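You operate a simulated robot arm through the tools that you are given. There is no shell and no other tool.

Carry out the task below with a simulated robot arm. There is one attempt and no reset: what you move stays moved.

## Task
Send the empty pail off on the dolly.
Fine: roll it in line, stand the pail on the deck, shut the ring clamp before you roll it back. Set down upright: empty pail.
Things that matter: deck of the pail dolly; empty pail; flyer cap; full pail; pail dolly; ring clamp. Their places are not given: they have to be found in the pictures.

It is judged by the outcome, as a careful person would: the job done as asked, and still so three seconds after it is handed in. It fails if anything else is knocked over, pushed out of place, dropped, spilled or broken.

## Robot
A 7-joint arm with a fingered hand, fixed in place. Base frame: the origin is on the floor under the middle of its stand, x ahead of it, y to its left, z up; the work surface is at about z = 0.54. Units: m, degrees, N and s.
With the tool pointing down near the work surface it reaches from about 0.24 to 0.68 m from the base axis. Its first joint turns from -166.0 to 166.0 degrees. Payload 4 kg.
The TCP is the grasp point between the finger pads, 0.026 m short of the fingertips. In the tool frame z runs along the fingers and y along their closing line. The gripper opens to 0.156 m; its body begins 0.073 m behind the TCP. The gripper is a hand of 4 fingers: y runs from the thumb to the fingers, the wrist lies at [0, 0, -0.239] in the tool frame, and closing takes about 1.5 s.
Orientation is told as [roll, pitch, yaw] about the base's x, y, z axes, in that order, counted from this pose: with the fingers straight down and closing along the base's y, the tool's x points along the base's -x, its y along +y and its z along -z.

## Interface
- The arm moves only by the tool apply_moves. Its argument "plan" is a list that holds one entry, the list of rows, each a list of 7 numbers: the turn, a rotation vector about the tool's x, y, z in rad, then the shift along the tool's x, y, z in m, then the gripper command, from -1 (shut) to 1 (fully open), values between in proportion. In form: [[[wx, wy, wz, dx, dy, dz, gripper], ...]]. A call has 1 to 20 rows; each row shifts and turns the commanded pose from where the row before left it, along the tool's axes as they then stand. Rows are played at 5 a second. More than 0.05 m and 8.6 degrees between two rows, or a gripper value outside its range, and nothing of the call is played. Where a pose cannot be reached the arm comes as near as it can. A force on the tool above 50 N (or 10 N above the force at the start of the call, whichever is more), or a blocked arm, ends the call early, and 0.2 s more pass. Each finger travels about 0.072 m/s and halts on what it meets, pressing with about 29 N; the grip force reading is that of the motor and also rises with nothing between the fingers. The clock runs only during rows and for 0.2 s after the last one: add rows that do not move to give the fingers time. It gives the time, the measured TCP pose, the force on the tool (base axes), the opening and the grip force at its end, in the units of the frame above (readings bear some noise), with the torque about the TCP (base axes, N m) and any sound that the robot's microphone picked up.
- Cameras (640 x 400 px; columns grow to the right, rows downward): "scene" is fixed at [0.0544, -0.4896, 1.1331]; the picture's right is [0.79, -0.62, 0.00], its down [-0.50, -0.64, -0.59] and it looks along [0.36, 0.46, -0.81] (base axes); focal length 214 px, centre (320, 200). "wrist" rides on the gripper at [0.058, -0.058, -0.091] in the tool frame; the picture's right is [0.71, 0.71, 0.00], its down [-0.53, 0.53, -0.67] and it looks along [-0.47, 0.47, 0.74] (tool axes); focal length 265 px, centre (320, 200).
- capture(camera): a new picture of that camera. It takes no simulated time.
- set_grasp(shape): the hand has 4 fingers and takes this shape, open, in about a second: jaw (thumb against the fingers, like two jaws); tri (thumb and two fingers); tip (a fingertip pinch); poke (one finger out to press); point (the index stretched); flat (the hand flat); cup (the hand cupped); fist (a fist). The gripper value then closes the fingers along that shape, each until it touches; the sizes above hold for jaw. It gives what a move gives, with no picture.
- probe_pixels(camera, pixels): for up to 12 pixels [column, row] of the newest picture of that camera ("zoom" is the newest enlarged one), the place [x, y, z] in the base frame of the surface seen there, good to about 0.002 m, but the place of the scene camera against the robot may be out by one fixed shift of up to 0.025 m in any direction. It takes no simulated time.
- inspect(camera, box): a new picture of the part [left, top, right, bottom] of that camera's present view, enlarged. It takes no simulated time.
- sign_off(): hands the job in; it is judged then, once.

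Leave the gripper open and the arm clear of the work at the hand-in unless told otherwise.

The tools are called after "Request:" as a command line: name --argument value ..., lists and objects as JSON in quotes. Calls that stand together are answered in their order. apply_moves: Moves the arm, as the interface text tells. Its arguments: {"type":"object","properties":{"plan":{"type":"array"}},"required":["plan"]} The other tools are called the same way: set_grasp (shape) gives the hand a shape; capture (camera) takes a picture; probe_pixels (camera, pixels) gives the place of the surface under pixels of a picture; inspect (camera, box) takes an enlarged picture of a part of a camera's view; sign_off () hands the job in.

At the start:

```text
time_s: 0.0
ee_pos: [0.482, -0.1384, 0.8308]
tool_rot: [0.0, -0.2, 0.0]
contact_force: [1.0, 0.0, 0.2]
torque: [-0.01, -0.01, 0.05]
opening: 0.1557
gripper_force: 0.0
shape: jaw
```

scene: 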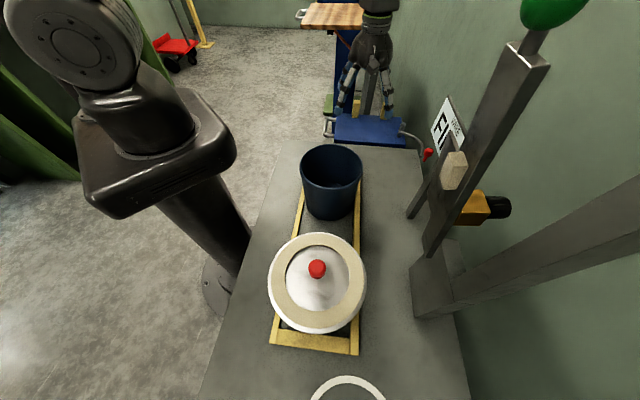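
wrist: 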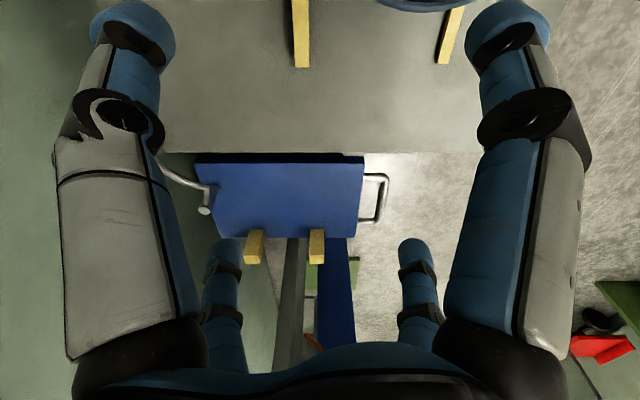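

I see a table with a yellow-railed track carrying a dark blue empty pail and a white (full, lidded) pail. There is a blue plate at the end of the table and a post with a green knob. I'll look closer before moving anything.

Request:
inspect --camera "scene" --box '[240, 80, 480, 230]'

Request:
inspect --camera "scene" --box '[200, 200, 480, 400]'

Request:
inspect --camera "wrist" --box '[150, 0, 480, 280]'

Request:
inspect --camera "scene" --box '[380, 0, 640, 330]'

```text
2.67 times, centred on (360, 155) of scene
```

zoom: 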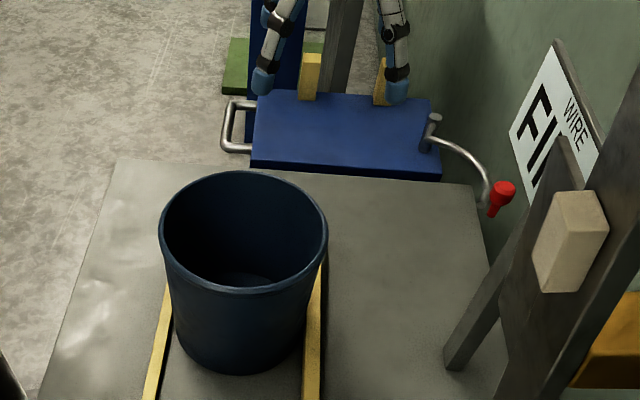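

```text
2.00 times, centred on (340, 300) of scene
```

zoom: 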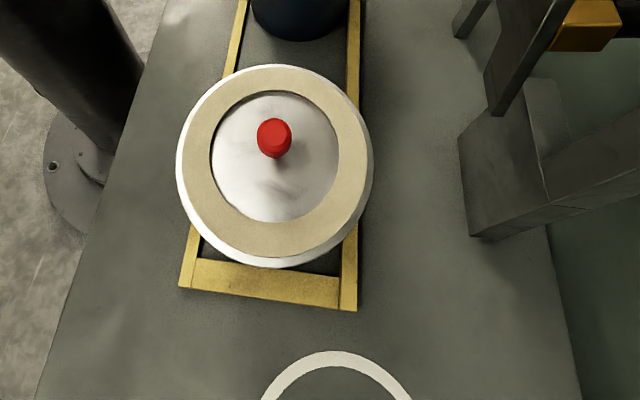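

```text
1.43 times, centred on (315, 140) of wrist
```

zoom: 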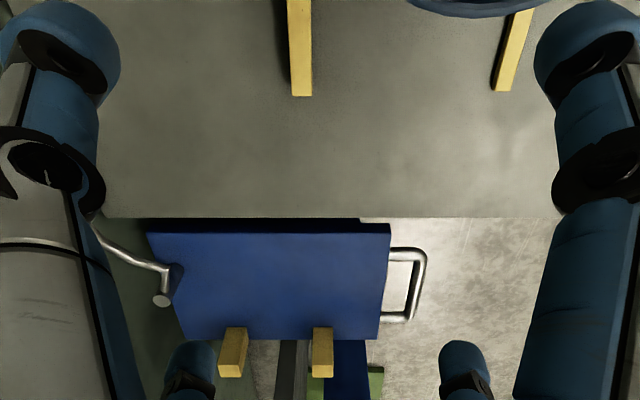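

```text
1.21 times, centred on (510, 165) of scene
```

zoom: 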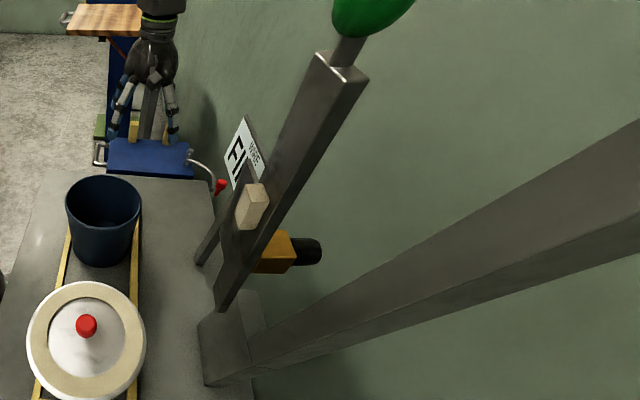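

I need geometry: probing the pails, rails, deck, handles and lever in the scene picture, and the deck and rails in the wrist picture.

Request:
capture --camera "scene"

Request:
capture --camera "wrist"

Request:
probe_pixels --camera "scene" --pixels '[[332, 149], [302, 170], [360, 172], [332, 188], [332, 215], [317, 268], [300, 300], [274, 290], [363, 290], [317, 327], [317, 240], [300, 210]]'

Request:
probe_pixels --camera "wrist" --pixels '[[200, 165], [360, 168], [358, 235], [222, 235], [254, 240], [316, 240], [385, 180], [372, 220], [205, 210], [301, 60], [443, 55], [260, 200]]'

Request:
probe_pixels --camera "scene" --pixels '[[360, 130], [345, 116], [398, 118], [340, 138], [402, 142], [324, 125], [403, 125], [422, 140], [427, 153], [453, 170], [440, 130], [305, 14]]'

```text
taken
```

scene: 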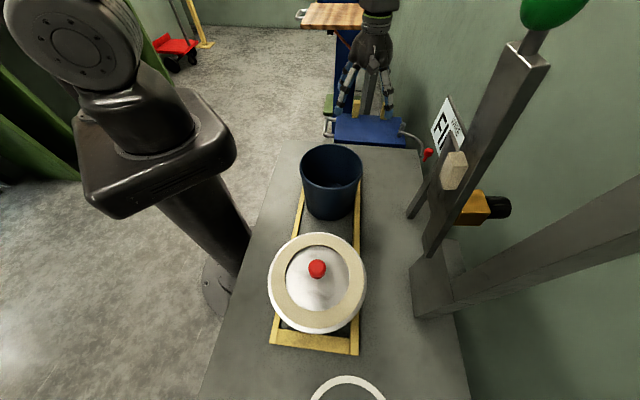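

```text
taken
```

wrist: 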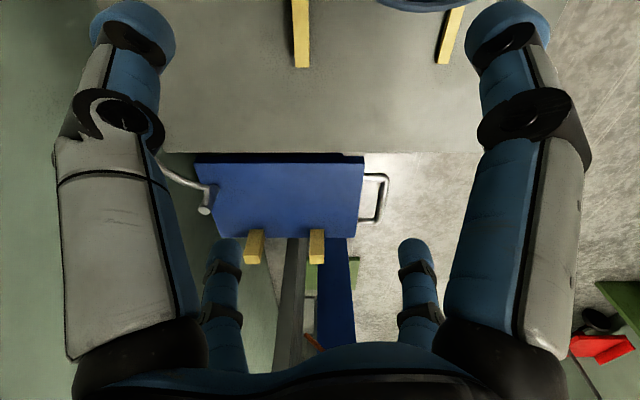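

```text
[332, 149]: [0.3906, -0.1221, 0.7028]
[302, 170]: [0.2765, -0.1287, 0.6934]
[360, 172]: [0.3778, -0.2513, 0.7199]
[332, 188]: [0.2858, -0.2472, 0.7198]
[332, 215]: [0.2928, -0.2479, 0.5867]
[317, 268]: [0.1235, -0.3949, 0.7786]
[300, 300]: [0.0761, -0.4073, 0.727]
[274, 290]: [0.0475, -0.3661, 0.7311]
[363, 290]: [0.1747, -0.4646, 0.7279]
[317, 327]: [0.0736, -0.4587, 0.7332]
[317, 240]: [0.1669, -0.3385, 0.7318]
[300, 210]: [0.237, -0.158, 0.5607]
```

```text
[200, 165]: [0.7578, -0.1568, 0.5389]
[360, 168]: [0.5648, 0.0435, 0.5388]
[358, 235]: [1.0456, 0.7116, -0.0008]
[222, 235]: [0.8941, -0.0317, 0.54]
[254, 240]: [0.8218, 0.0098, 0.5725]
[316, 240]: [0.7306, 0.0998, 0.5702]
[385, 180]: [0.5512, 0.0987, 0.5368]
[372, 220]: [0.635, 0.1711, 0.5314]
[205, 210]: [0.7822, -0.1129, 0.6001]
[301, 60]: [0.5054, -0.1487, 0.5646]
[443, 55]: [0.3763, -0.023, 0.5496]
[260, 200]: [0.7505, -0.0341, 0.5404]
```

```text
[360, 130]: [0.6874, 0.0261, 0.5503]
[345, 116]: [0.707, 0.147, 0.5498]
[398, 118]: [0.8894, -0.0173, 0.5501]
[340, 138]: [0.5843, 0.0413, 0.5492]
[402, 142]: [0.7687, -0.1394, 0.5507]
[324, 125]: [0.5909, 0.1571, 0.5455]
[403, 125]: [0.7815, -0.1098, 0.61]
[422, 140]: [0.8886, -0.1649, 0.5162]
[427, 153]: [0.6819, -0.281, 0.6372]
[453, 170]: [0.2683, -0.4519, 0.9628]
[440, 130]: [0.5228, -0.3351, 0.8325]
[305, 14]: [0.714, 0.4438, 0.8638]
```

The deck (corners near (0.76,-0.16), (0.56,0.04)) lies off to one side of the rail lane. It has a loop handle on its left and a peg with a curved, red-knobbed arm on its right, probably the ring clamp. Zooming in on these.

Request:
inspect --camera "scene" --box '[380, 100, 460, 150]'

Request:
inspect --camera "scene" --box '[310, 70, 440, 170]'

Request:
inspect --camera "wrist" --box '[140, 130, 300, 280]'

Request:
inspect --camera "wrist" --box '[240, 140, 460, 360]'

```text
8.00 times, centred on (420, 125) of scene
```

zoom: 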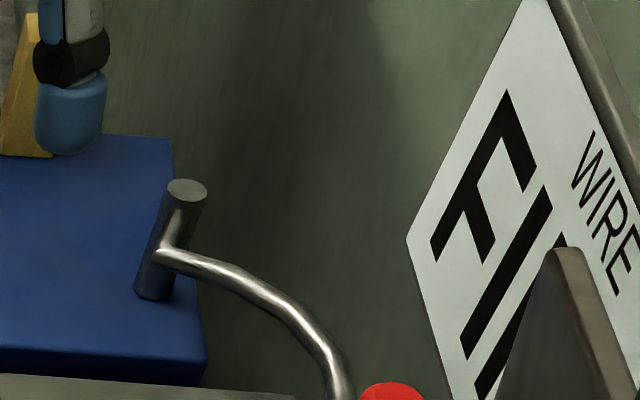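

```text
4.00 times, centred on (375, 120) of scene
```

zoom: 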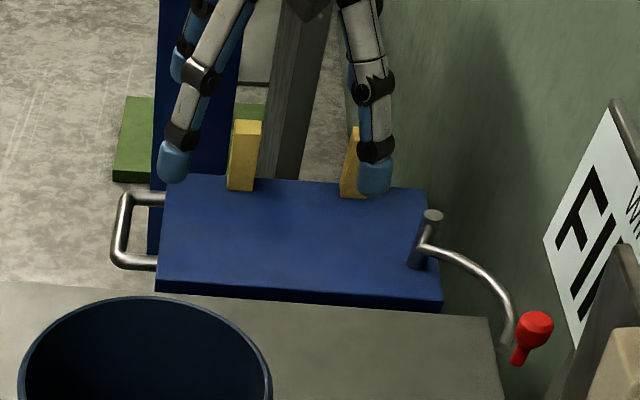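

```text
2.67 times, centred on (220, 205) of wrist
```

zoom: 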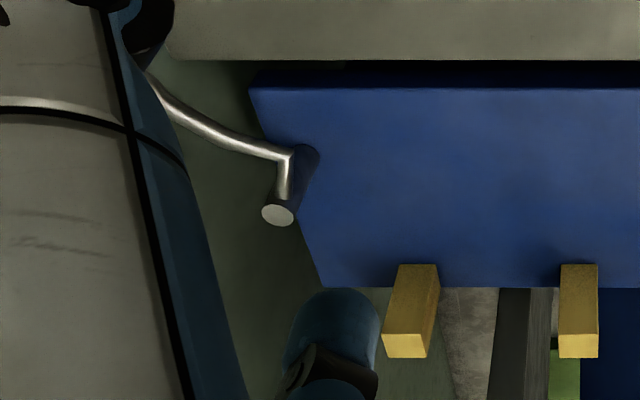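

```text
1.82 times, centred on (350, 250) of wrist
```

zoom: 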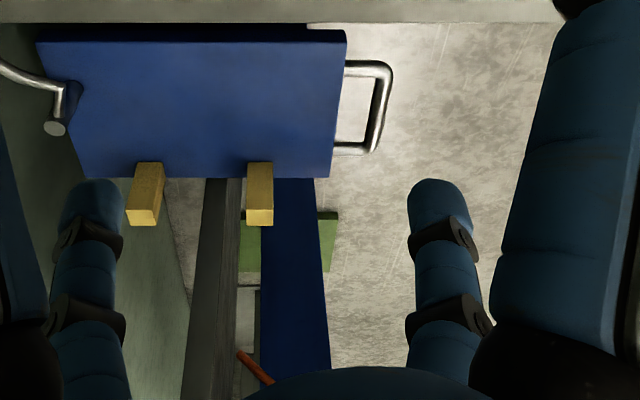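

The curved arm with the red knob pivots on the peg at the deck's right, so it is the ring clamp and currently swung open. Next I'll look at the hand and the surrounding structures, and probe obstacles.

Request:
inspect --camera "scene" --box '[320, 0, 430, 120]'

Request:
probe_pixels --camera "scene" --pixels '[[412, 212], [444, 135], [465, 160], [500, 100], [440, 300], [425, 250], [470, 205], [453, 155], [300, 190], [357, 200], [275, 340], [357, 350]]'

Request:
probe_pixels --camera "scene" --pixels '[[334, 137], [335, 143], [405, 149], [345, 112], [404, 121], [325, 133], [338, 134], [327, 118], [424, 155], [430, 152], [425, 149], [415, 136]]'

Request:
probe_pixels --camera "wrist" --pixels '[[197, 156], [362, 158], [357, 233], [218, 236], [381, 177], [364, 175], [378, 215], [363, 218], [204, 211], [192, 183], [175, 176], [312, 235]]'

```text
3.33 times, centred on (375, 60) of scene
```

zoom: 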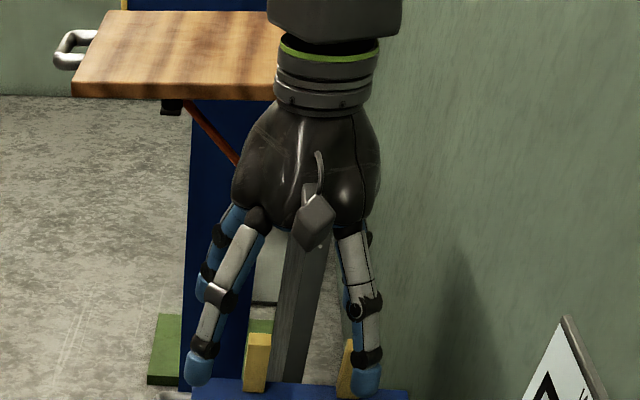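

```text
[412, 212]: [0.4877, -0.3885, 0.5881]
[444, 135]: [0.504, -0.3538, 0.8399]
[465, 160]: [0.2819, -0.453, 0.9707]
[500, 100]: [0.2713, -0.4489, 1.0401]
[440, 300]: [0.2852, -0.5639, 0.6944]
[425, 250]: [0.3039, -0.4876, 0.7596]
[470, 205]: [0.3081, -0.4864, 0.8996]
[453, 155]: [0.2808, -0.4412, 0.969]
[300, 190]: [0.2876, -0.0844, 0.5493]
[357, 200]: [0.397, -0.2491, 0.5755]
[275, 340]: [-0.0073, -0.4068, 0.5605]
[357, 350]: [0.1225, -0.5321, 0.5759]
```

```text
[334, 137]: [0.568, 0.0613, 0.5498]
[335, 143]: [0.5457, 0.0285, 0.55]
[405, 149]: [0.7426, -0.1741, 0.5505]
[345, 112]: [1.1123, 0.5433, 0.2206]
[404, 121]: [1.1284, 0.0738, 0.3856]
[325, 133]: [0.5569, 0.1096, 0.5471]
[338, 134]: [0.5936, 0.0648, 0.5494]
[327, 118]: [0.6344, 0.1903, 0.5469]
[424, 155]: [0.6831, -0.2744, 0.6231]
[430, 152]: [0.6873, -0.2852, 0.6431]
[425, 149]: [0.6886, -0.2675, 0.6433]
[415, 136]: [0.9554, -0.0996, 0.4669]
```

```text
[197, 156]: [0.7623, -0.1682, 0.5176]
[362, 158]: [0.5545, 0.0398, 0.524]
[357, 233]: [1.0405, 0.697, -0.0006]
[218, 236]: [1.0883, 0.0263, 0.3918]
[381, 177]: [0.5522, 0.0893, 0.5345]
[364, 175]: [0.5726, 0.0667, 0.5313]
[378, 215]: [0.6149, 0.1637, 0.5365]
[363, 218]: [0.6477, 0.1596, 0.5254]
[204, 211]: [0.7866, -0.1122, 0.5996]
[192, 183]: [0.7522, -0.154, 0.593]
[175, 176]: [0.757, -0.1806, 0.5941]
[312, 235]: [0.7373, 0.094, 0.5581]
```

The hand is at (0.48,-0.14,0.83), well clear. The table runs diagonally (about 45°), so I'll turn the hand 45° about its own axis to line its closing direction up with the dolly's side. Then I'll look again with the wrist camera.

Request:
apply_moves --plan '[[[0, 0, -0.1309, 0, 0, 0, 1], [0, 0, -0.1309, 0, 0, 0, 1], [0, 0, -0.1309, 0, 0, 0, 1], [0, 0, -0.1309, 0, 0, 0, 1], [0, 0, -0.1309, 0, 0, 0, 1], [0, 0, -0.1309, 0, 0, 0, 1], [0, 0, 0, 0, 0, 0, 1]]]'

Request:
capture --camera "wrist"

```text
time_s: 1.6
ee_pos: [0.4826, -0.1386, 0.8322]
tool_rot: [0.0, 0.0, 45.1]
contact_force: [0.7, -0.6, -0.2]
torque: [0.03, 0.02, -0.01]
opening: 0.1557
gripper_force: 0.0
shape: jaw
```

```text
taken
```

wrist: 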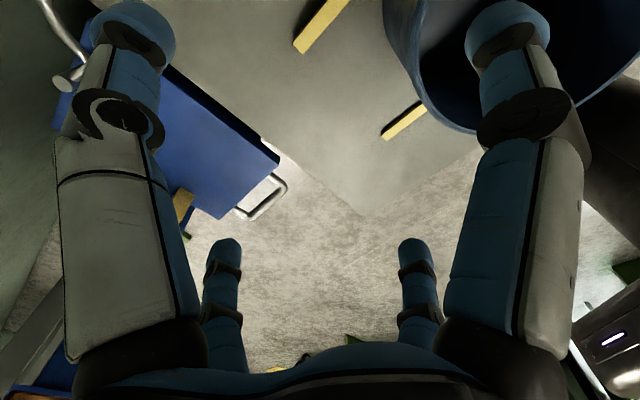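

The wrist view now shows the deck at left, its handle at (262,197), the table corner at (366,213), the rail ends at (300,45) and (385,135), and the pail rim at top right. Probing these.

Request:
probe_pixels --camera "wrist" --pixels '[[390, 60], [410, 90], [440, 118], [474, 131], [384, 20], [418, 5], [600, 85], [560, 98], [625, 65], [425, 60], [450, 108], [388, 38]]'

Request:
probe_pixels --camera "wrist" --pixels '[[276, 157], [268, 145], [219, 214], [286, 187], [268, 180], [278, 199], [260, 214], [244, 217], [240, 210], [302, 46], [388, 133], [366, 208]]'

Request:
probe_pixels --camera "wrist" --pixels '[[184, 70], [268, 138], [180, 74], [200, 90], [260, 150], [230, 190], [183, 193], [210, 130], [175, 120], [325, 10], [295, 160], [425, 103]]'

```text
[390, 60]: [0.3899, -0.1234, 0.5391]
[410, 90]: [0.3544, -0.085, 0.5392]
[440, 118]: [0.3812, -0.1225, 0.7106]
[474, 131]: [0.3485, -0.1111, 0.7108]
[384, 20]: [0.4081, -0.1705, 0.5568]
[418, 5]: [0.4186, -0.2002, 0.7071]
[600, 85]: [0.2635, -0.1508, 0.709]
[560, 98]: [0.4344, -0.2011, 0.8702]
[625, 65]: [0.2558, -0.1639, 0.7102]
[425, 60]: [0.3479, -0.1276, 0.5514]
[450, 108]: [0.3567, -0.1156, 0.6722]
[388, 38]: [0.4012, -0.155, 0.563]
```

```text
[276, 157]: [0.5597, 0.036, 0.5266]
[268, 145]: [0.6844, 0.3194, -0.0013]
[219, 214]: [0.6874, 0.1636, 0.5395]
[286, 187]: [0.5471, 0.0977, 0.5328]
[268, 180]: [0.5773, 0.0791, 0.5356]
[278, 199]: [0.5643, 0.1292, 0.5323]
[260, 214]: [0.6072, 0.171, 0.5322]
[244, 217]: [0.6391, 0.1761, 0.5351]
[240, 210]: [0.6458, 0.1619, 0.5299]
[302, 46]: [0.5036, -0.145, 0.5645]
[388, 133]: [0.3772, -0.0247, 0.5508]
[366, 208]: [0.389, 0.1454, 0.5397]
```

```text
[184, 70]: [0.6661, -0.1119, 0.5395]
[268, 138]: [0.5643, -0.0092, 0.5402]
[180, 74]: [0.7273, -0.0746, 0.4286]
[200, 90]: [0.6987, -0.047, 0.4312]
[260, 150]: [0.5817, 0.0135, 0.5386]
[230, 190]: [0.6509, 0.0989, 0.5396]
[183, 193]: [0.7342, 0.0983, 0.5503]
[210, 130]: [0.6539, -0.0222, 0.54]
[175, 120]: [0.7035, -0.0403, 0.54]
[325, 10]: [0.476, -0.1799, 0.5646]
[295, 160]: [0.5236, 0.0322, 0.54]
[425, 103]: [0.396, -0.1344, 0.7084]
```

The pail rim fits a circle of radius about 0.085 centred near (0.334,-0.194), too wide to span, so it needs a rim pinch. The hand seems to have four digits in a cross, so before touching anything I want to see how they close. Half closing in free air.

Request:
apply_moves --plan '[[[0, 0, 0, 0, 0, 0, 0.0], [0, 0, 0, 0, 0, 0, -0.5], [0, 0, 0, 0, 0, 0, -0.5], [0, 0, 0, 0, 0, 0, -0.5], [0, 0, 0, 0, 0, 0, -0.5], [0, 0, 0, 0, 0, 0, -0.5], [0, 0, 0, 0, 0, 0, -0.5]]]'

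Request:
capture --camera "wrist"

Request:
inspect --camera "scene" --box '[320, 0, 430, 120]'

```text
time_s: 3.2
ee_pos: [0.4802, -0.139, 0.8326]
tool_rot: [0.0, -0.2, 45.0]
contact_force: [0.0, -0.5, -1.2]
torque: [-0.02, 0.04, 0.03]
opening: 0.0395
gripper_force: 0.1
shape: jaw
```

```text
taken
```

wrist: 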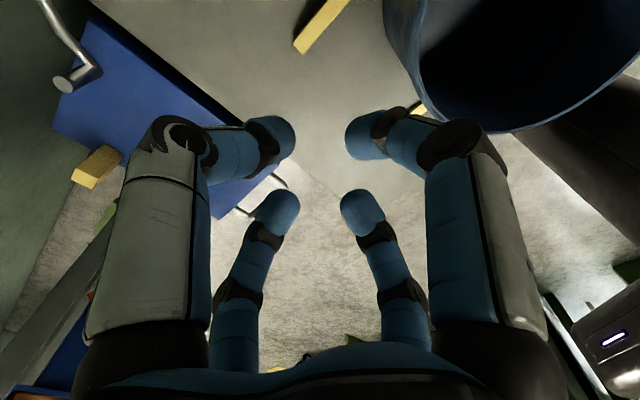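

```text
3.33 times, centred on (375, 60) of scene
```

zoom: 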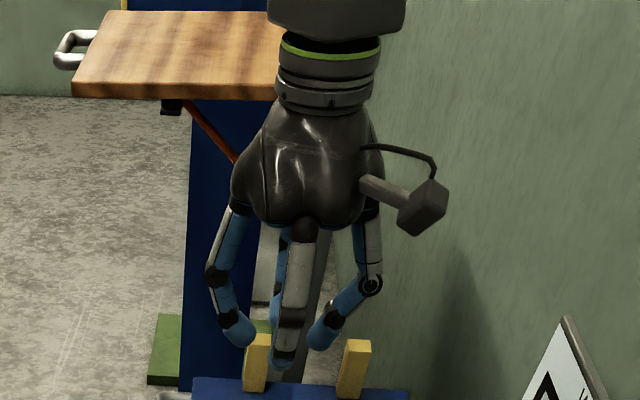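

All four digits close toward the centre in jaw. For the rim, the handle and the clamp knob I may want a two-digit pinch or a single finger, so I'll try "tip" here in free air and look.

Request:
set_grasp --shape "tip"

Request:
capture --camera "wrist"

Request:
inspect --camera "scene" --box '[320, 0, 430, 120]'

```text
time_s: 4.1
ee_pos: [0.4829, -0.1385, 0.8316]
tool_rot: [0.0, 0.0, 45.0]
contact_force: [0.1, 1.3, 0.3]
torque: [-0.01, -0.01, -0.03]
opening: 0.1557
gripper_force: 0.1
shape: tip
```

```text
taken
```

wrist: 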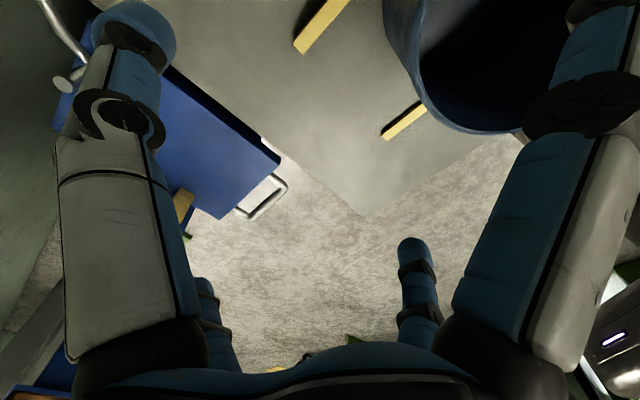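

```text
3.33 times, centred on (375, 60) of scene
```

zoom: 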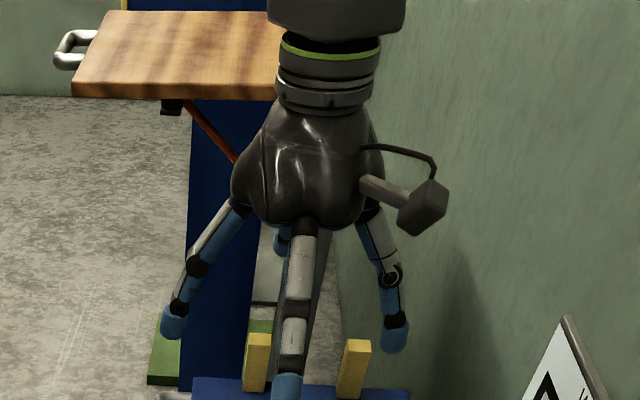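

In "tip" the two side digits splay wide and the thumb and opposite finger stay. Half closing to see whether the side digits stay out of the way.

Request:
apply_moves --plan '[[[0, 0, 0, 0, 0, 0, -0.5], [0, 0, 0, 0, 0, 0, -0.5], [0, 0, 0, 0, 0, 0, -0.5], [0, 0, 0, 0, 0, 0, -0.5], [0, 0, 0, 0, 0, 0, -0.5], [0, 0, 0, 0, 0, 0, -0.5], [0, 0, 0, 0, 0, 0, -0.5]]]'

Request:
capture --camera "wrist"

Request:
inspect --camera "scene" --box '[320, 0, 430, 120]'

```text
time_s: 5.7
ee_pos: [0.4825, -0.1403, 0.833]
tool_rot: [0.0, 0.0, 45.0]
contact_force: [0.3, -0.1, 0.7]
torque: [0.01, -0.01, 0.02]
opening: 0.0393
gripper_force: 0.2
shape: tip
```

```text
taken
```

wrist: 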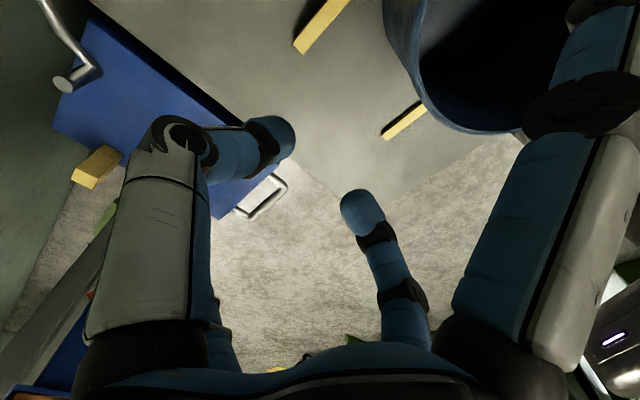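

```text
3.33 times, centred on (375, 60) of scene
```

zoom: 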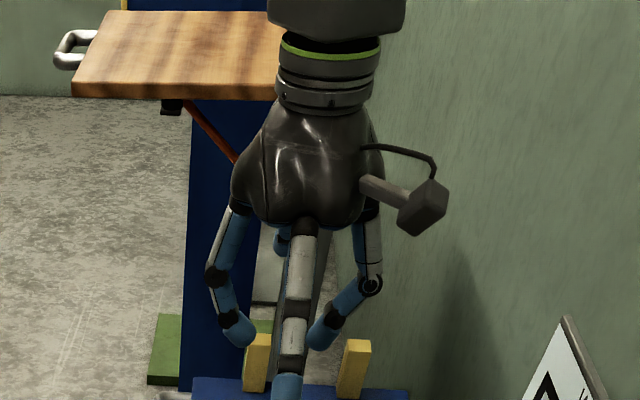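

The side digits stay splayed while thumb and finger pinch, which suits the handle bar and the pail rim. I'll probe the splayed digit's tip near scene (365,114) and the pinch tips to know clearances.

Request:
capture --camera "scene"

Request:
probe_pixels --camera "scene" --pixels '[[365, 115], [365, 118], [362, 114], [367, 100], [350, 100], [375, 101], [365, 75]]'

Request:
probe_pixels --camera "wrist" --pixels '[[285, 138], [345, 205], [62, 83], [90, 68], [75, 45], [50, 10], [276, 185], [285, 187], [268, 215], [258, 206], [250, 220], [272, 190]]'

```text
taken
```

scene: 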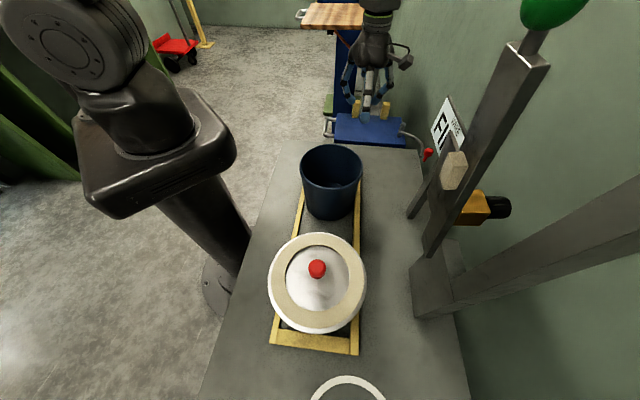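

```text
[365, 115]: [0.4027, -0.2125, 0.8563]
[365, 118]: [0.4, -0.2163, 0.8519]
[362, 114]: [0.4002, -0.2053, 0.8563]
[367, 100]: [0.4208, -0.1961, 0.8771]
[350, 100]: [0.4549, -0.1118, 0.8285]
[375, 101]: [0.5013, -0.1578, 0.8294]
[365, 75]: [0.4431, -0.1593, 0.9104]
```

```text
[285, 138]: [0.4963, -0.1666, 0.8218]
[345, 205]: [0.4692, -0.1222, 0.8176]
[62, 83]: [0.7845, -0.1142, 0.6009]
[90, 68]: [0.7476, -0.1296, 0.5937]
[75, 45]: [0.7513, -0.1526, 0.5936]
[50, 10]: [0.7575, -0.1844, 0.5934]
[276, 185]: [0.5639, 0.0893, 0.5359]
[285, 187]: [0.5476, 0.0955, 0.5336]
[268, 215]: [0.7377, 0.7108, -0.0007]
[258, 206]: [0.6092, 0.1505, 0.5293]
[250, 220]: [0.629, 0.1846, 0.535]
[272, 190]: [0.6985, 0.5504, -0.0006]
```

The splayed tips sit about 0.12 m out and just above TCP height. Now probing along the thumb and finger to learn their outline when half closed, so they fit the handle's gap (about 0.046 m).

Request:
probe_pixels --camera "wrist" --pixels '[[292, 135], [265, 130], [240, 130], [215, 132], [205, 150], [190, 125], [240, 182], [265, 165], [348, 195], [382, 205], [398, 270], [410, 255]]'

Request:
inspect --camera "wrist" --box '[0, 0, 320, 240]'

```text
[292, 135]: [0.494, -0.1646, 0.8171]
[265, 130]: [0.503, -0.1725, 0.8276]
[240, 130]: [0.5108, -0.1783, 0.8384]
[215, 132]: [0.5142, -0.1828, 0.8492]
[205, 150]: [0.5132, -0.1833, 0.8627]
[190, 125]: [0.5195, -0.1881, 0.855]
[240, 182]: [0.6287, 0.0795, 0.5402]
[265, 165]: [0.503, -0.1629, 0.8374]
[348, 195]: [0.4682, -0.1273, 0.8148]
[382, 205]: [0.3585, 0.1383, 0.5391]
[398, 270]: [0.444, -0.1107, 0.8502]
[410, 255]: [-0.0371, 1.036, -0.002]
```

```text
1.67 times, centred on (160, 120) of wrist
```

zoom: 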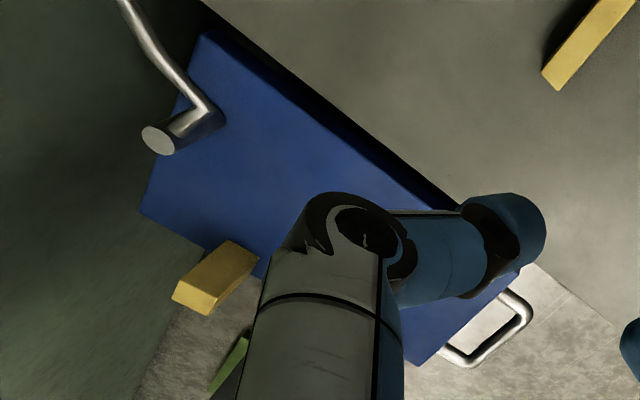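

The outline is clear: half closed, the thumb's outer edge stays within about 0.047 m of centre at bar height, so it fits. I'm moving above the handle bar (u≈0.53, v≈-0.313, i.e. about x 0.596, y 0.153) at z≈0.68, keeping the narrow pinch, to look before going down.

Request:
apply_moves --plan '[[[0, 0, 0, -0.0359, 0.0158, 0.019, -0.5], [0, 0, 0, -0.0359, 0.0158, 0.019, -0.5], [0, 0, 0, -0.0359, 0.0158, 0.019, -0.5], [0, 0, 0, -0.0359, 0.0158, 0.019, -0.5], [0, 0, 0, -0.0359, 0.0158, 0.019, -0.5], [0, 0, 0, -0.0359, 0.0158, 0.019, -0.5], [0, 0, 0, -0.0359, 0.0158, 0.019, -0.5], [0, 0, 0, -0.0359, 0.0158, 0.019, -0.5], [0, 0, 0, 0, 0, 0, -0.5], [0, 0, 0, 0, 0, 0, -0.5]]]'

Request:
capture --camera "wrist"

Request:
capture --camera "scene"

```text
time_s: 7.9
ee_pos: [0.599, 0.1528, 0.6779]
tool_rot: [-0.2, 0.1, 45.0]
contact_force: [-0.5, 0.6, 0.0]
torque: [0.0, 0.03, -0.01]
opening: 0.0394
gripper_force: 0.1
shape: tip
```

```text
taken
```

wrist: 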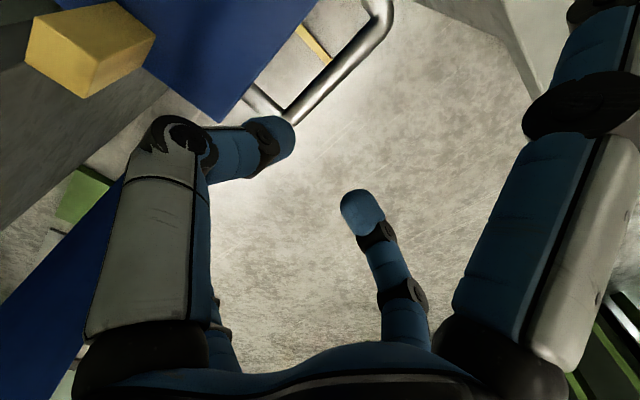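

```text
taken
```

scene: 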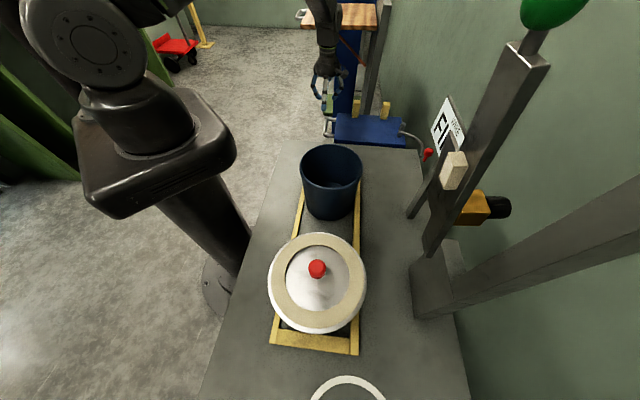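

The bar is in view from (295,115) up to (380,30). Probing its outer and inner edges, its top line, the deck edge and the table corner.

Request:
probe_pixels --camera "wrist" --pixels '[[340, 65], [348, 70], [333, 60], [310, 100], [318, 105], [303, 96], [370, 35], [383, 30], [265, 100], [300, 30], [240, 95], [520, 60]]'

Request:
inspect --camera "wrist" --box '[200, 0, 420, 160]'

```text
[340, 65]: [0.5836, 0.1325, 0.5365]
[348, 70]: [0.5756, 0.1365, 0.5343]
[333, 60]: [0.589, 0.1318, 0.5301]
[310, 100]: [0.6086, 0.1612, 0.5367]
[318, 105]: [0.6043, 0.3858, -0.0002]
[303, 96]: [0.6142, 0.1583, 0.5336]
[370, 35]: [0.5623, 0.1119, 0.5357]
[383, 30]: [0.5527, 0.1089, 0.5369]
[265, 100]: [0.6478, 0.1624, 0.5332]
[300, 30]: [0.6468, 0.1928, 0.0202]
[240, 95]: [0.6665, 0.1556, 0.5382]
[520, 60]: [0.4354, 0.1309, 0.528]
```

```text
2.50 times, centred on (310, 80) of wrist
```

zoom: 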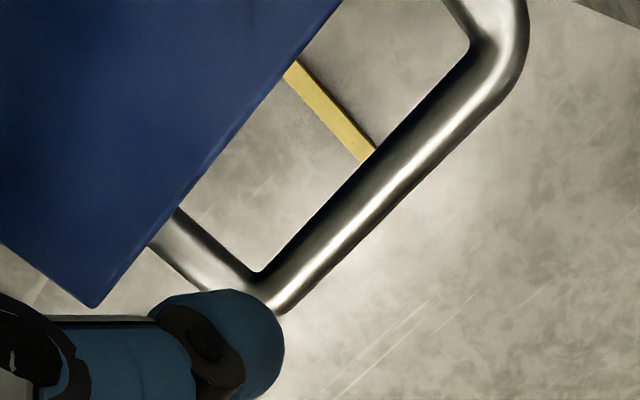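

Bar centre is at v≈-0.317, z≈0.530, about 0.014 m thick, and the hand is right above it. I'm going down to z≈0.575 first and checking the thumb against the gap.

Request:
apply_moves --plan '[[[0, 0, 0, 0, 0.0005, 0.035, -0.5], [0, 0, 0, 0, 0.0005, 0.035, -0.5], [0, 0, 0, 0, 0.0005, 0.033, -0.5], [0, 0, 0, 0, 0, 0, -0.5]]]'

Request:
capture --camera "wrist"

```text
time_s: 8.9
ee_pos: [0.5997, 0.155, 0.5722]
tool_rot: [0.0, -0.1, 45.0]
contact_force: [0.4, -0.9, 0.4]
torque: [0.01, 0.03, 0.01]
opening: 0.0391
gripper_force: 0.1
shape: tip
```

```text
taken
```

wrist: 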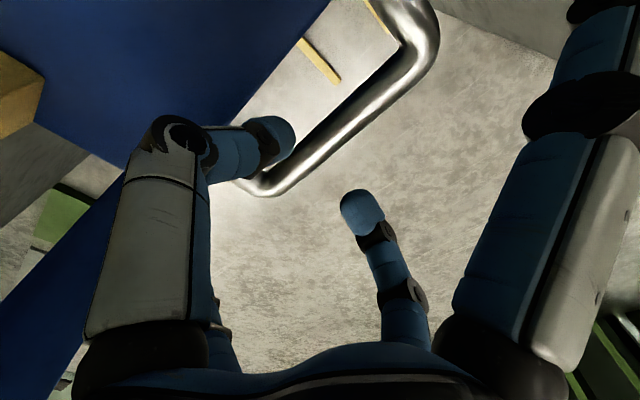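

The thumb is over the loop's gap, inside the bar, and the finger is outside. I'm lowering the last 0.032 m to z≈0.54, then closing on the bar.

Request:
apply_moves --plan '[[[0, 0, 0, 0, 0, 0.016, -0.5], [0, 0, 0, 0, 0, 0.016, -0.5], [0, 0, 0, 0, 0, 0, -0.5]]]'

Request:
capture --camera "wrist"

```text
time_s: 9.7
ee_pos: [0.5955, 0.1553, 0.542]
tool_rot: [-0.1, 0.0, 45.0]
contact_force: [1.2, -0.3, 0.4]
torque: [-0.04, -0.02, 0.0]
opening: 0.0395
gripper_force: 0.1
shape: tip
```

```text
taken
```

wrist: 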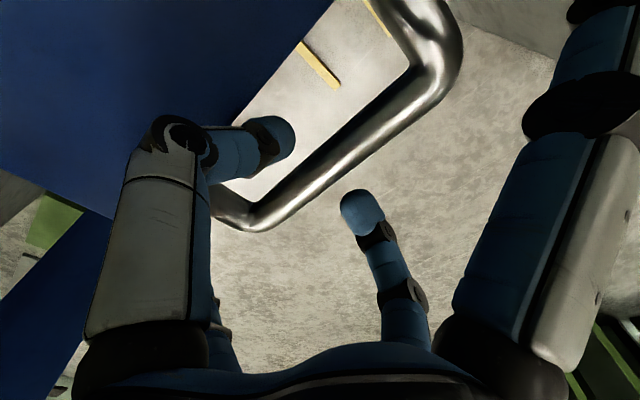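

No contact, and the bar lies between thumb and finger. Closing on it.

Request:
apply_moves --plan '[[[0, 0, 0, 0, 0, 0, -0.8], [0, 0, 0, 0, 0, 0, -1], [0, 0, 0, 0, 0, 0, -1], [0, 0, 0, 0, 0, 0, -1], [0, 0, 0, 0, 0, 0, -1]]]'

Request:
capture --camera "wrist"

```text
time_s: 10.9
ee_pos: [0.5947, 0.1548, 0.5424]
tool_rot: [0.0, 0.0, 45.0]
contact_force: [5.2, -2.3, -9.2]
torque: [-0.03, -0.06, 0.01]
opening: 0.0106
gripper_force: 29.3
shape: tip
```

```text
taken
```

wrist: 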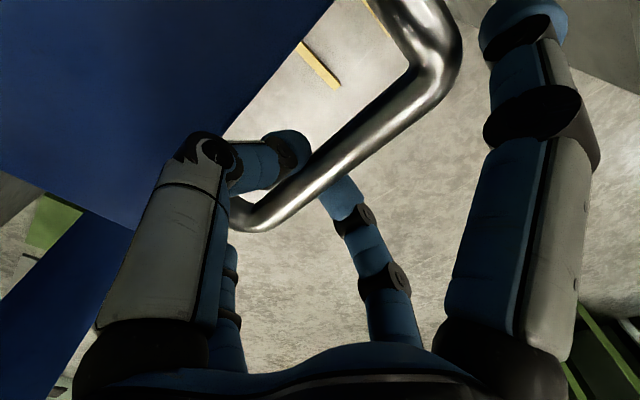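

The bar is gripped (opening 0.011, 29 N). I'm pulling the dolly gently toward the lane line (tool +y), a first 0.06 m in small steps, watching the force.

Request:
apply_moves --plan '[[[0, 0, 0, 0, 0.004, 0, -1], [0, 0, 0, 0, 0.006, 0, -1], [0, 0, 0, 0, 0.01, 0, -1], [0, 0, 0, 0, 0.01, 0, -1], [0, 0, 0, 0, 0.01, 0, -1], [0, 0, 0, 0, 0.01, 0, -1], [0, 0, 0, 0, 0.006, 0, -1], [0, 0, 0, 0, 0.004, 0, -1], [0, 0, 0, 0, 0, 0, -1]]]'

Request:
capture --camera "scene"

Request:
capture --camera "wrist"

```text
time_s: 12.9
ee_pos: [0.5518, 0.1999, 0.5441]
tool_rot: [0.0, 0.0, 45.0]
contact_force: [4.0, -3.3, -17.3]
torque: [-0.06, -0.02, -0.03]
opening: 0.0098
gripper_force: 28.6
shape: tip
```

```text
taken
```

scene: 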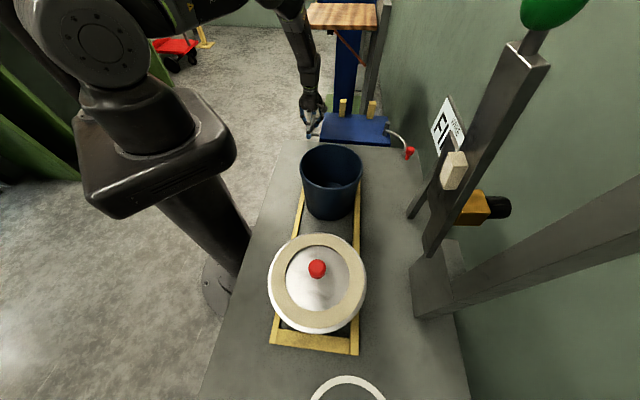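

```text
taken
```

wrist: 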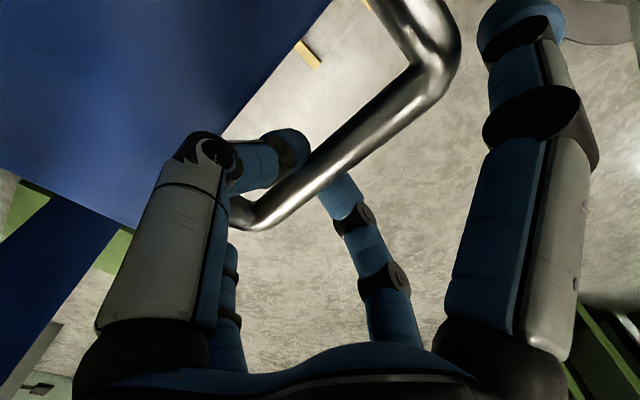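

The dolly rolled 0.06 m with little sideways force. I'm pulling another 0.06 m, then measuring how well it lines up.

Request:
apply_moves --plan '[[[0, 0, 0, 0, 0.004, 0, -1], [0, 0, 0, 0, 0.008, 0, -1], [0, 0, 0, 0, 0.01, 0, -1], [0, 0, 0, 0, 0.01, 0, -1], [0, 0, 0, 0, 0.01, 0, -1], [0, 0, 0, 0, 0.008, 0, -1], [0, 0, 0, 0, 0.006, 0, -1], [0, 0, 0, 0, 0.004, 0, -1], [0, 0, 0, 0, 0, 0, -1]]]'

Request:
capture --camera "scene"

Request:
inspect --camera "scene" --box '[280, 80, 440, 240]'

```text
time_s: 14.9
ee_pos: [0.5104, 0.241, 0.5443]
tool_rot: [0.1, 0.0, 45.0]
contact_force: [6.1, -3.1, -19.4]
torque: [0.0, -0.07, 0.01]
opening: 0.0091
gripper_force: 29.2
shape: tip
```

```text
taken
```

scene: 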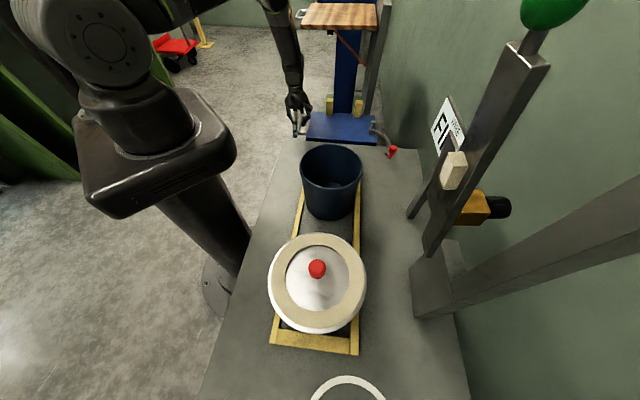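

```text
2.50 times, centred on (360, 160) of scene
```

zoom: 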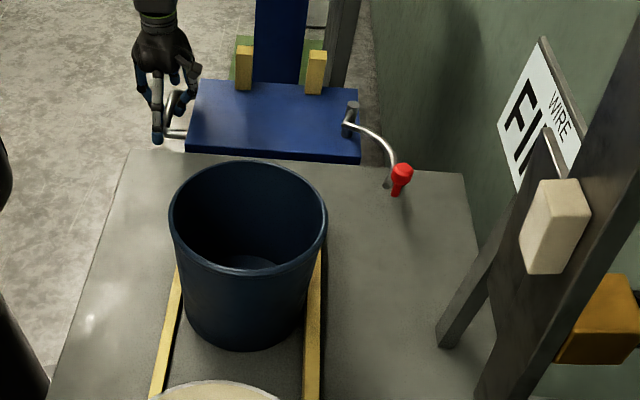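

The deck has moved well across. I'm probing the deck's edges and stops together with the rails and pail rim in the same scene picture, so alignment can be measured relatively.

Request:
probe_pixels --camera "scene" --pixels '[[311, 118], [309, 132], [372, 121], [375, 138], [329, 112], [359, 114], [326, 104], [330, 104], [356, 105], [361, 106], [308, 125], [374, 130]]'

Request:
probe_pixels --camera "scene" --pixels '[[297, 208], [300, 200], [280, 325], [276, 318], [360, 190], [359, 215], [356, 325], [355, 345], [352, 320], [301, 213], [355, 230], [390, 152]]'

Request:
capture --camera "wrist"

```text
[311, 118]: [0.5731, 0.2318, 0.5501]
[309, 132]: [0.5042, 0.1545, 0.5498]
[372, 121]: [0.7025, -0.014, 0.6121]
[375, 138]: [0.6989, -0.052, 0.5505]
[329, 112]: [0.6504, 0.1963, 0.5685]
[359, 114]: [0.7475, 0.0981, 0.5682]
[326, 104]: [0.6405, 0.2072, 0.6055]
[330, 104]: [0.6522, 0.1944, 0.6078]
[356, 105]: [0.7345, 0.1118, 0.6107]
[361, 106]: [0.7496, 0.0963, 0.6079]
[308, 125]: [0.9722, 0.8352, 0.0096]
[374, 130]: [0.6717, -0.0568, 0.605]
```

```text
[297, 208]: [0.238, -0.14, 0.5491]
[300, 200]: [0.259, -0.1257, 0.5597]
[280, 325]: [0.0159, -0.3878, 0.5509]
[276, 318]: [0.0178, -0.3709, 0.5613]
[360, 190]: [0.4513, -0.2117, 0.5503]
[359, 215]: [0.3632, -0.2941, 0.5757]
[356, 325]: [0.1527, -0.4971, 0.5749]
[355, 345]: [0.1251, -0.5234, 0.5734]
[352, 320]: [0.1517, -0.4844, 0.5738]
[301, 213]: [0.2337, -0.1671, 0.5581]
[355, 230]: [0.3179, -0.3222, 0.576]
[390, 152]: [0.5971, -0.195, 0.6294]
```

```text
taken
```

wrist: 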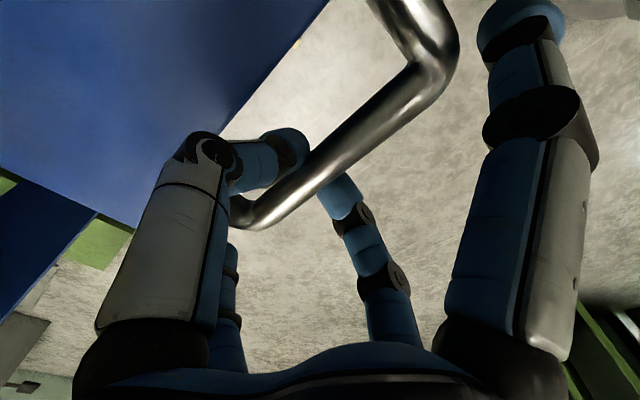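

Relative to the rails (centre v≈-0.373), the deck centre is about 0.016 m short. I'm pulling 0.015 m more in small steps, feeling for a stop.

Request:
apply_moves --plan '[[[0, 0, 0, 0, 0.004, 0, -1], [0, 0, 0, 0, 0.004, 0, -1], [0, 0, 0, 0, 0.004, 0, -1], [0, 0, 0, 0, 0.003, 0, -1], [0, 0, 0, 0, 0, 0, -1], [0, 0, 0, 0, 0, 0, -1]]]'

Request:
inspect --camera "scene" --box '[290, 80, 410, 160]'

```text
time_s: 16.3
ee_pos: [0.4983, 0.2506, 0.5441]
tool_rot: [0.0, 0.0, 44.9]
contact_force: [5.1, -3.0, -19.7]
torque: [0.0, -0.01, 0.05]
opening: 0.0094
gripper_force: 29.3
shape: tip
```

```text
5.00 times, centred on (350, 120) of scene
```

zoom: 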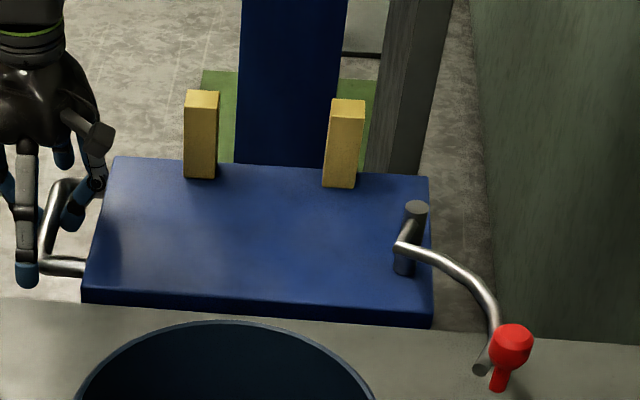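

Probing the stops' faces, the deck corners and the clamp arm points in this zoom.

Request:
probe_pixels --camera "zoom" --pixels '[[187, 140], [214, 140], [327, 150], [358, 150], [114, 162], [84, 288], [427, 180], [431, 310], [417, 208], [400, 245], [455, 270], [493, 320]]'

Request:
probe_pixels --camera "zoom" --pixels '[[485, 295], [480, 366], [510, 335], [500, 380], [430, 252], [403, 265], [240, 324], [370, 392], [80, 392], [150, 345], [330, 350], [488, 350]]'

```text
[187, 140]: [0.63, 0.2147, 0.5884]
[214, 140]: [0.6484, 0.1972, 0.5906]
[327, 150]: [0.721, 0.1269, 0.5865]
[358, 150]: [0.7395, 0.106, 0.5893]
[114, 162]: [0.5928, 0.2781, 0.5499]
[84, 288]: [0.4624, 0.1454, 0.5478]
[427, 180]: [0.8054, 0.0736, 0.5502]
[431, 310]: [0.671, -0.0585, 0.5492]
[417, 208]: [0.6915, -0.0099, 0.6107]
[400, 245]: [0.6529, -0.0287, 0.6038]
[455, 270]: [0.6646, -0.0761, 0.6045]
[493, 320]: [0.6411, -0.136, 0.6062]
```

```text
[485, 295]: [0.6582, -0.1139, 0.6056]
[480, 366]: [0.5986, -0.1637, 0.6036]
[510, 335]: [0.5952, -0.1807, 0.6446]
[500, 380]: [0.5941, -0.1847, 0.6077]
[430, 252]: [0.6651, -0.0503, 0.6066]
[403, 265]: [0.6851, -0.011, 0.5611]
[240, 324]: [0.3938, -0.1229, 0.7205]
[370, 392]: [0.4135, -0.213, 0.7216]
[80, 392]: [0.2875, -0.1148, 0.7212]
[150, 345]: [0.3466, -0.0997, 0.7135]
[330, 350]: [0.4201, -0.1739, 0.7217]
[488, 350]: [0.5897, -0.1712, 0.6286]
```

In this picture's frame the deck centre is v≈-0.370, with rails and pail centre at about -0.366. One last 0.004 m nudge, then I'll ease the pinch open just enough to free the bar.

Request:
apply_moves --plan '[[[0, 0, 0, 0, 0.002, 0, -1], [0, 0, 0, 0, 0.002, 0, -1], [0, 0, 0, 0, 0, 0, -1], [0, 0, 0, 0, 0, 0, -1], [0, 0, 0, 0, 0, 0, -0.7], [0, 0, 0, 0, 0, 0, -0.6], [0, 0, 0, 0, 0, 0, -0.5], [0, 0, 0, 0, 0, 0, -0.5], [0, 0, 0, 0, 0, 0, -0.5]]]'

Request:
capture --camera "wrist"

Request:
inspect --camera "scene" --box '[290, 80, 410, 160]'

Request:
probe_pixels --camera "zoom" --pixels '[[187, 140], [214, 140], [327, 150], [358, 150], [114, 162], [84, 288], [427, 180], [431, 310], [417, 208]]'

```text
time_s: 18.3
ee_pos: [0.497, 0.2535, 0.5453]
tool_rot: [0.0, 0.0, 45.0]
contact_force: [0.0, 0.2, -1.3]
torque: [0.02, -0.01, -0.01]
opening: 0.0389
gripper_force: 0.0
shape: tip
```

```text
taken
```

wrist: 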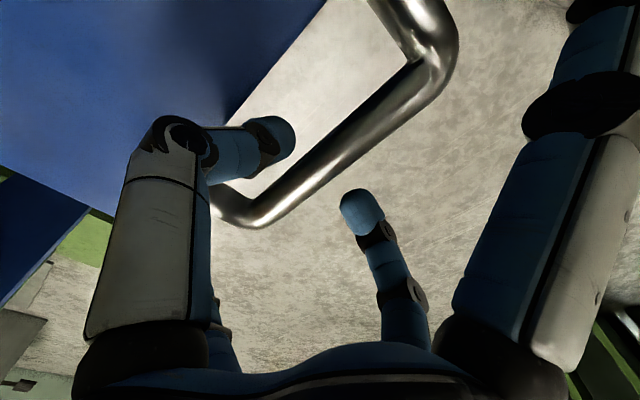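

```text
5.00 times, centred on (350, 120) of scene
```

zoom: 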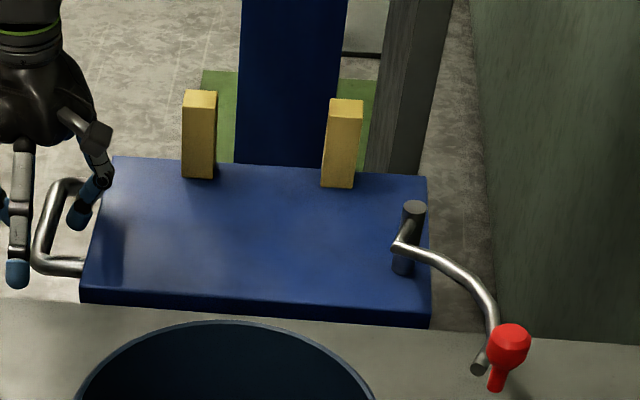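

```text
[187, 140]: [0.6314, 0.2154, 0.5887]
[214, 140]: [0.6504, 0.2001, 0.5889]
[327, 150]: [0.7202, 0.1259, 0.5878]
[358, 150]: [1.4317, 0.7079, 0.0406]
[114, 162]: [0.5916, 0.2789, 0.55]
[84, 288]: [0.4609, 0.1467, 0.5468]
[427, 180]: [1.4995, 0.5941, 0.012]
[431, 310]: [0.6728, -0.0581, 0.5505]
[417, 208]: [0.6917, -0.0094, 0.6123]
```

The pinch is free of the bar, the dolly sits within about 2 mm of the lane line, and forces are near zero. I'm rising straight up to z≈0.845, clear of the handle.

Request:
apply_moves --plan '[[[0, 0, 0, 0, 0, -0.02, -0.5], [0, 0, 0, 0, 0, -0.03, -0.5], [0, 0, 0, 0, 0, -0.05, -0.5], [0, 0, 0, 0, 0, -0.05, -0.5], [0, 0, 0, 0, 0, -0.05, -0.5], [0, 0, 0, 0, 0, -0.05, -0.5], [0, 0, 0, 0, 0, -0.05, -0.5], [0, 0, 0, 0, 0, 0, -0.5]]]'

Request:
set_grasp --shape "jaw"

Request:
capture --camera "scene"

Request:
capture --camera "wrist"

```text
time_s: 20.1
ee_pos: [0.4959, 0.2527, 0.8356]
tool_rot: [0.1, 0.0, 45.0]
contact_force: [-0.4, 0.9, 0.2]
torque: [0.02, 0.05, -0.04]
opening: 0.039
gripper_force: 0.0
shape: tip
out of reach, approached as far as the arm can: row 7
```

```text
time_s: 21.0
ee_pos: [0.4955, 0.2535, 0.8359]
tool_rot: [-0.1, -0.1, 45.1]
contact_force: [-0.3, -0.2, 0.6]
torque: [-0.01, -0.01, 0.01]
opening: 0.1559
gripper_force: 0.1
shape: jaw
```

```text
taken
```

scene: 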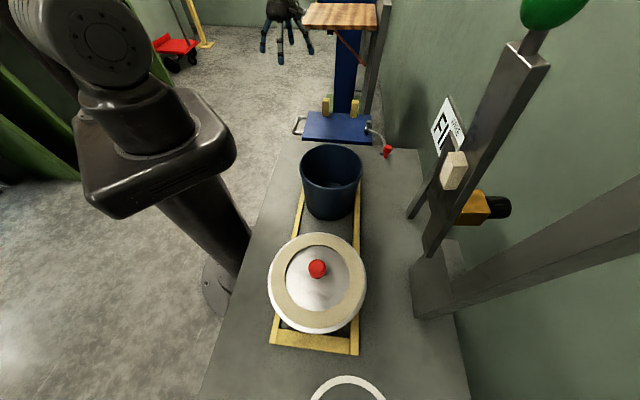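

```text
taken
```

wrist: 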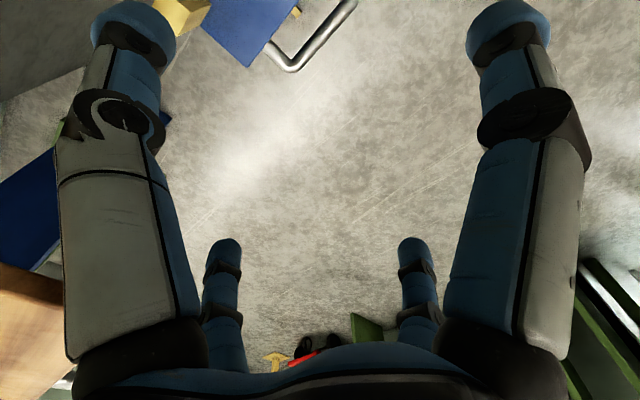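

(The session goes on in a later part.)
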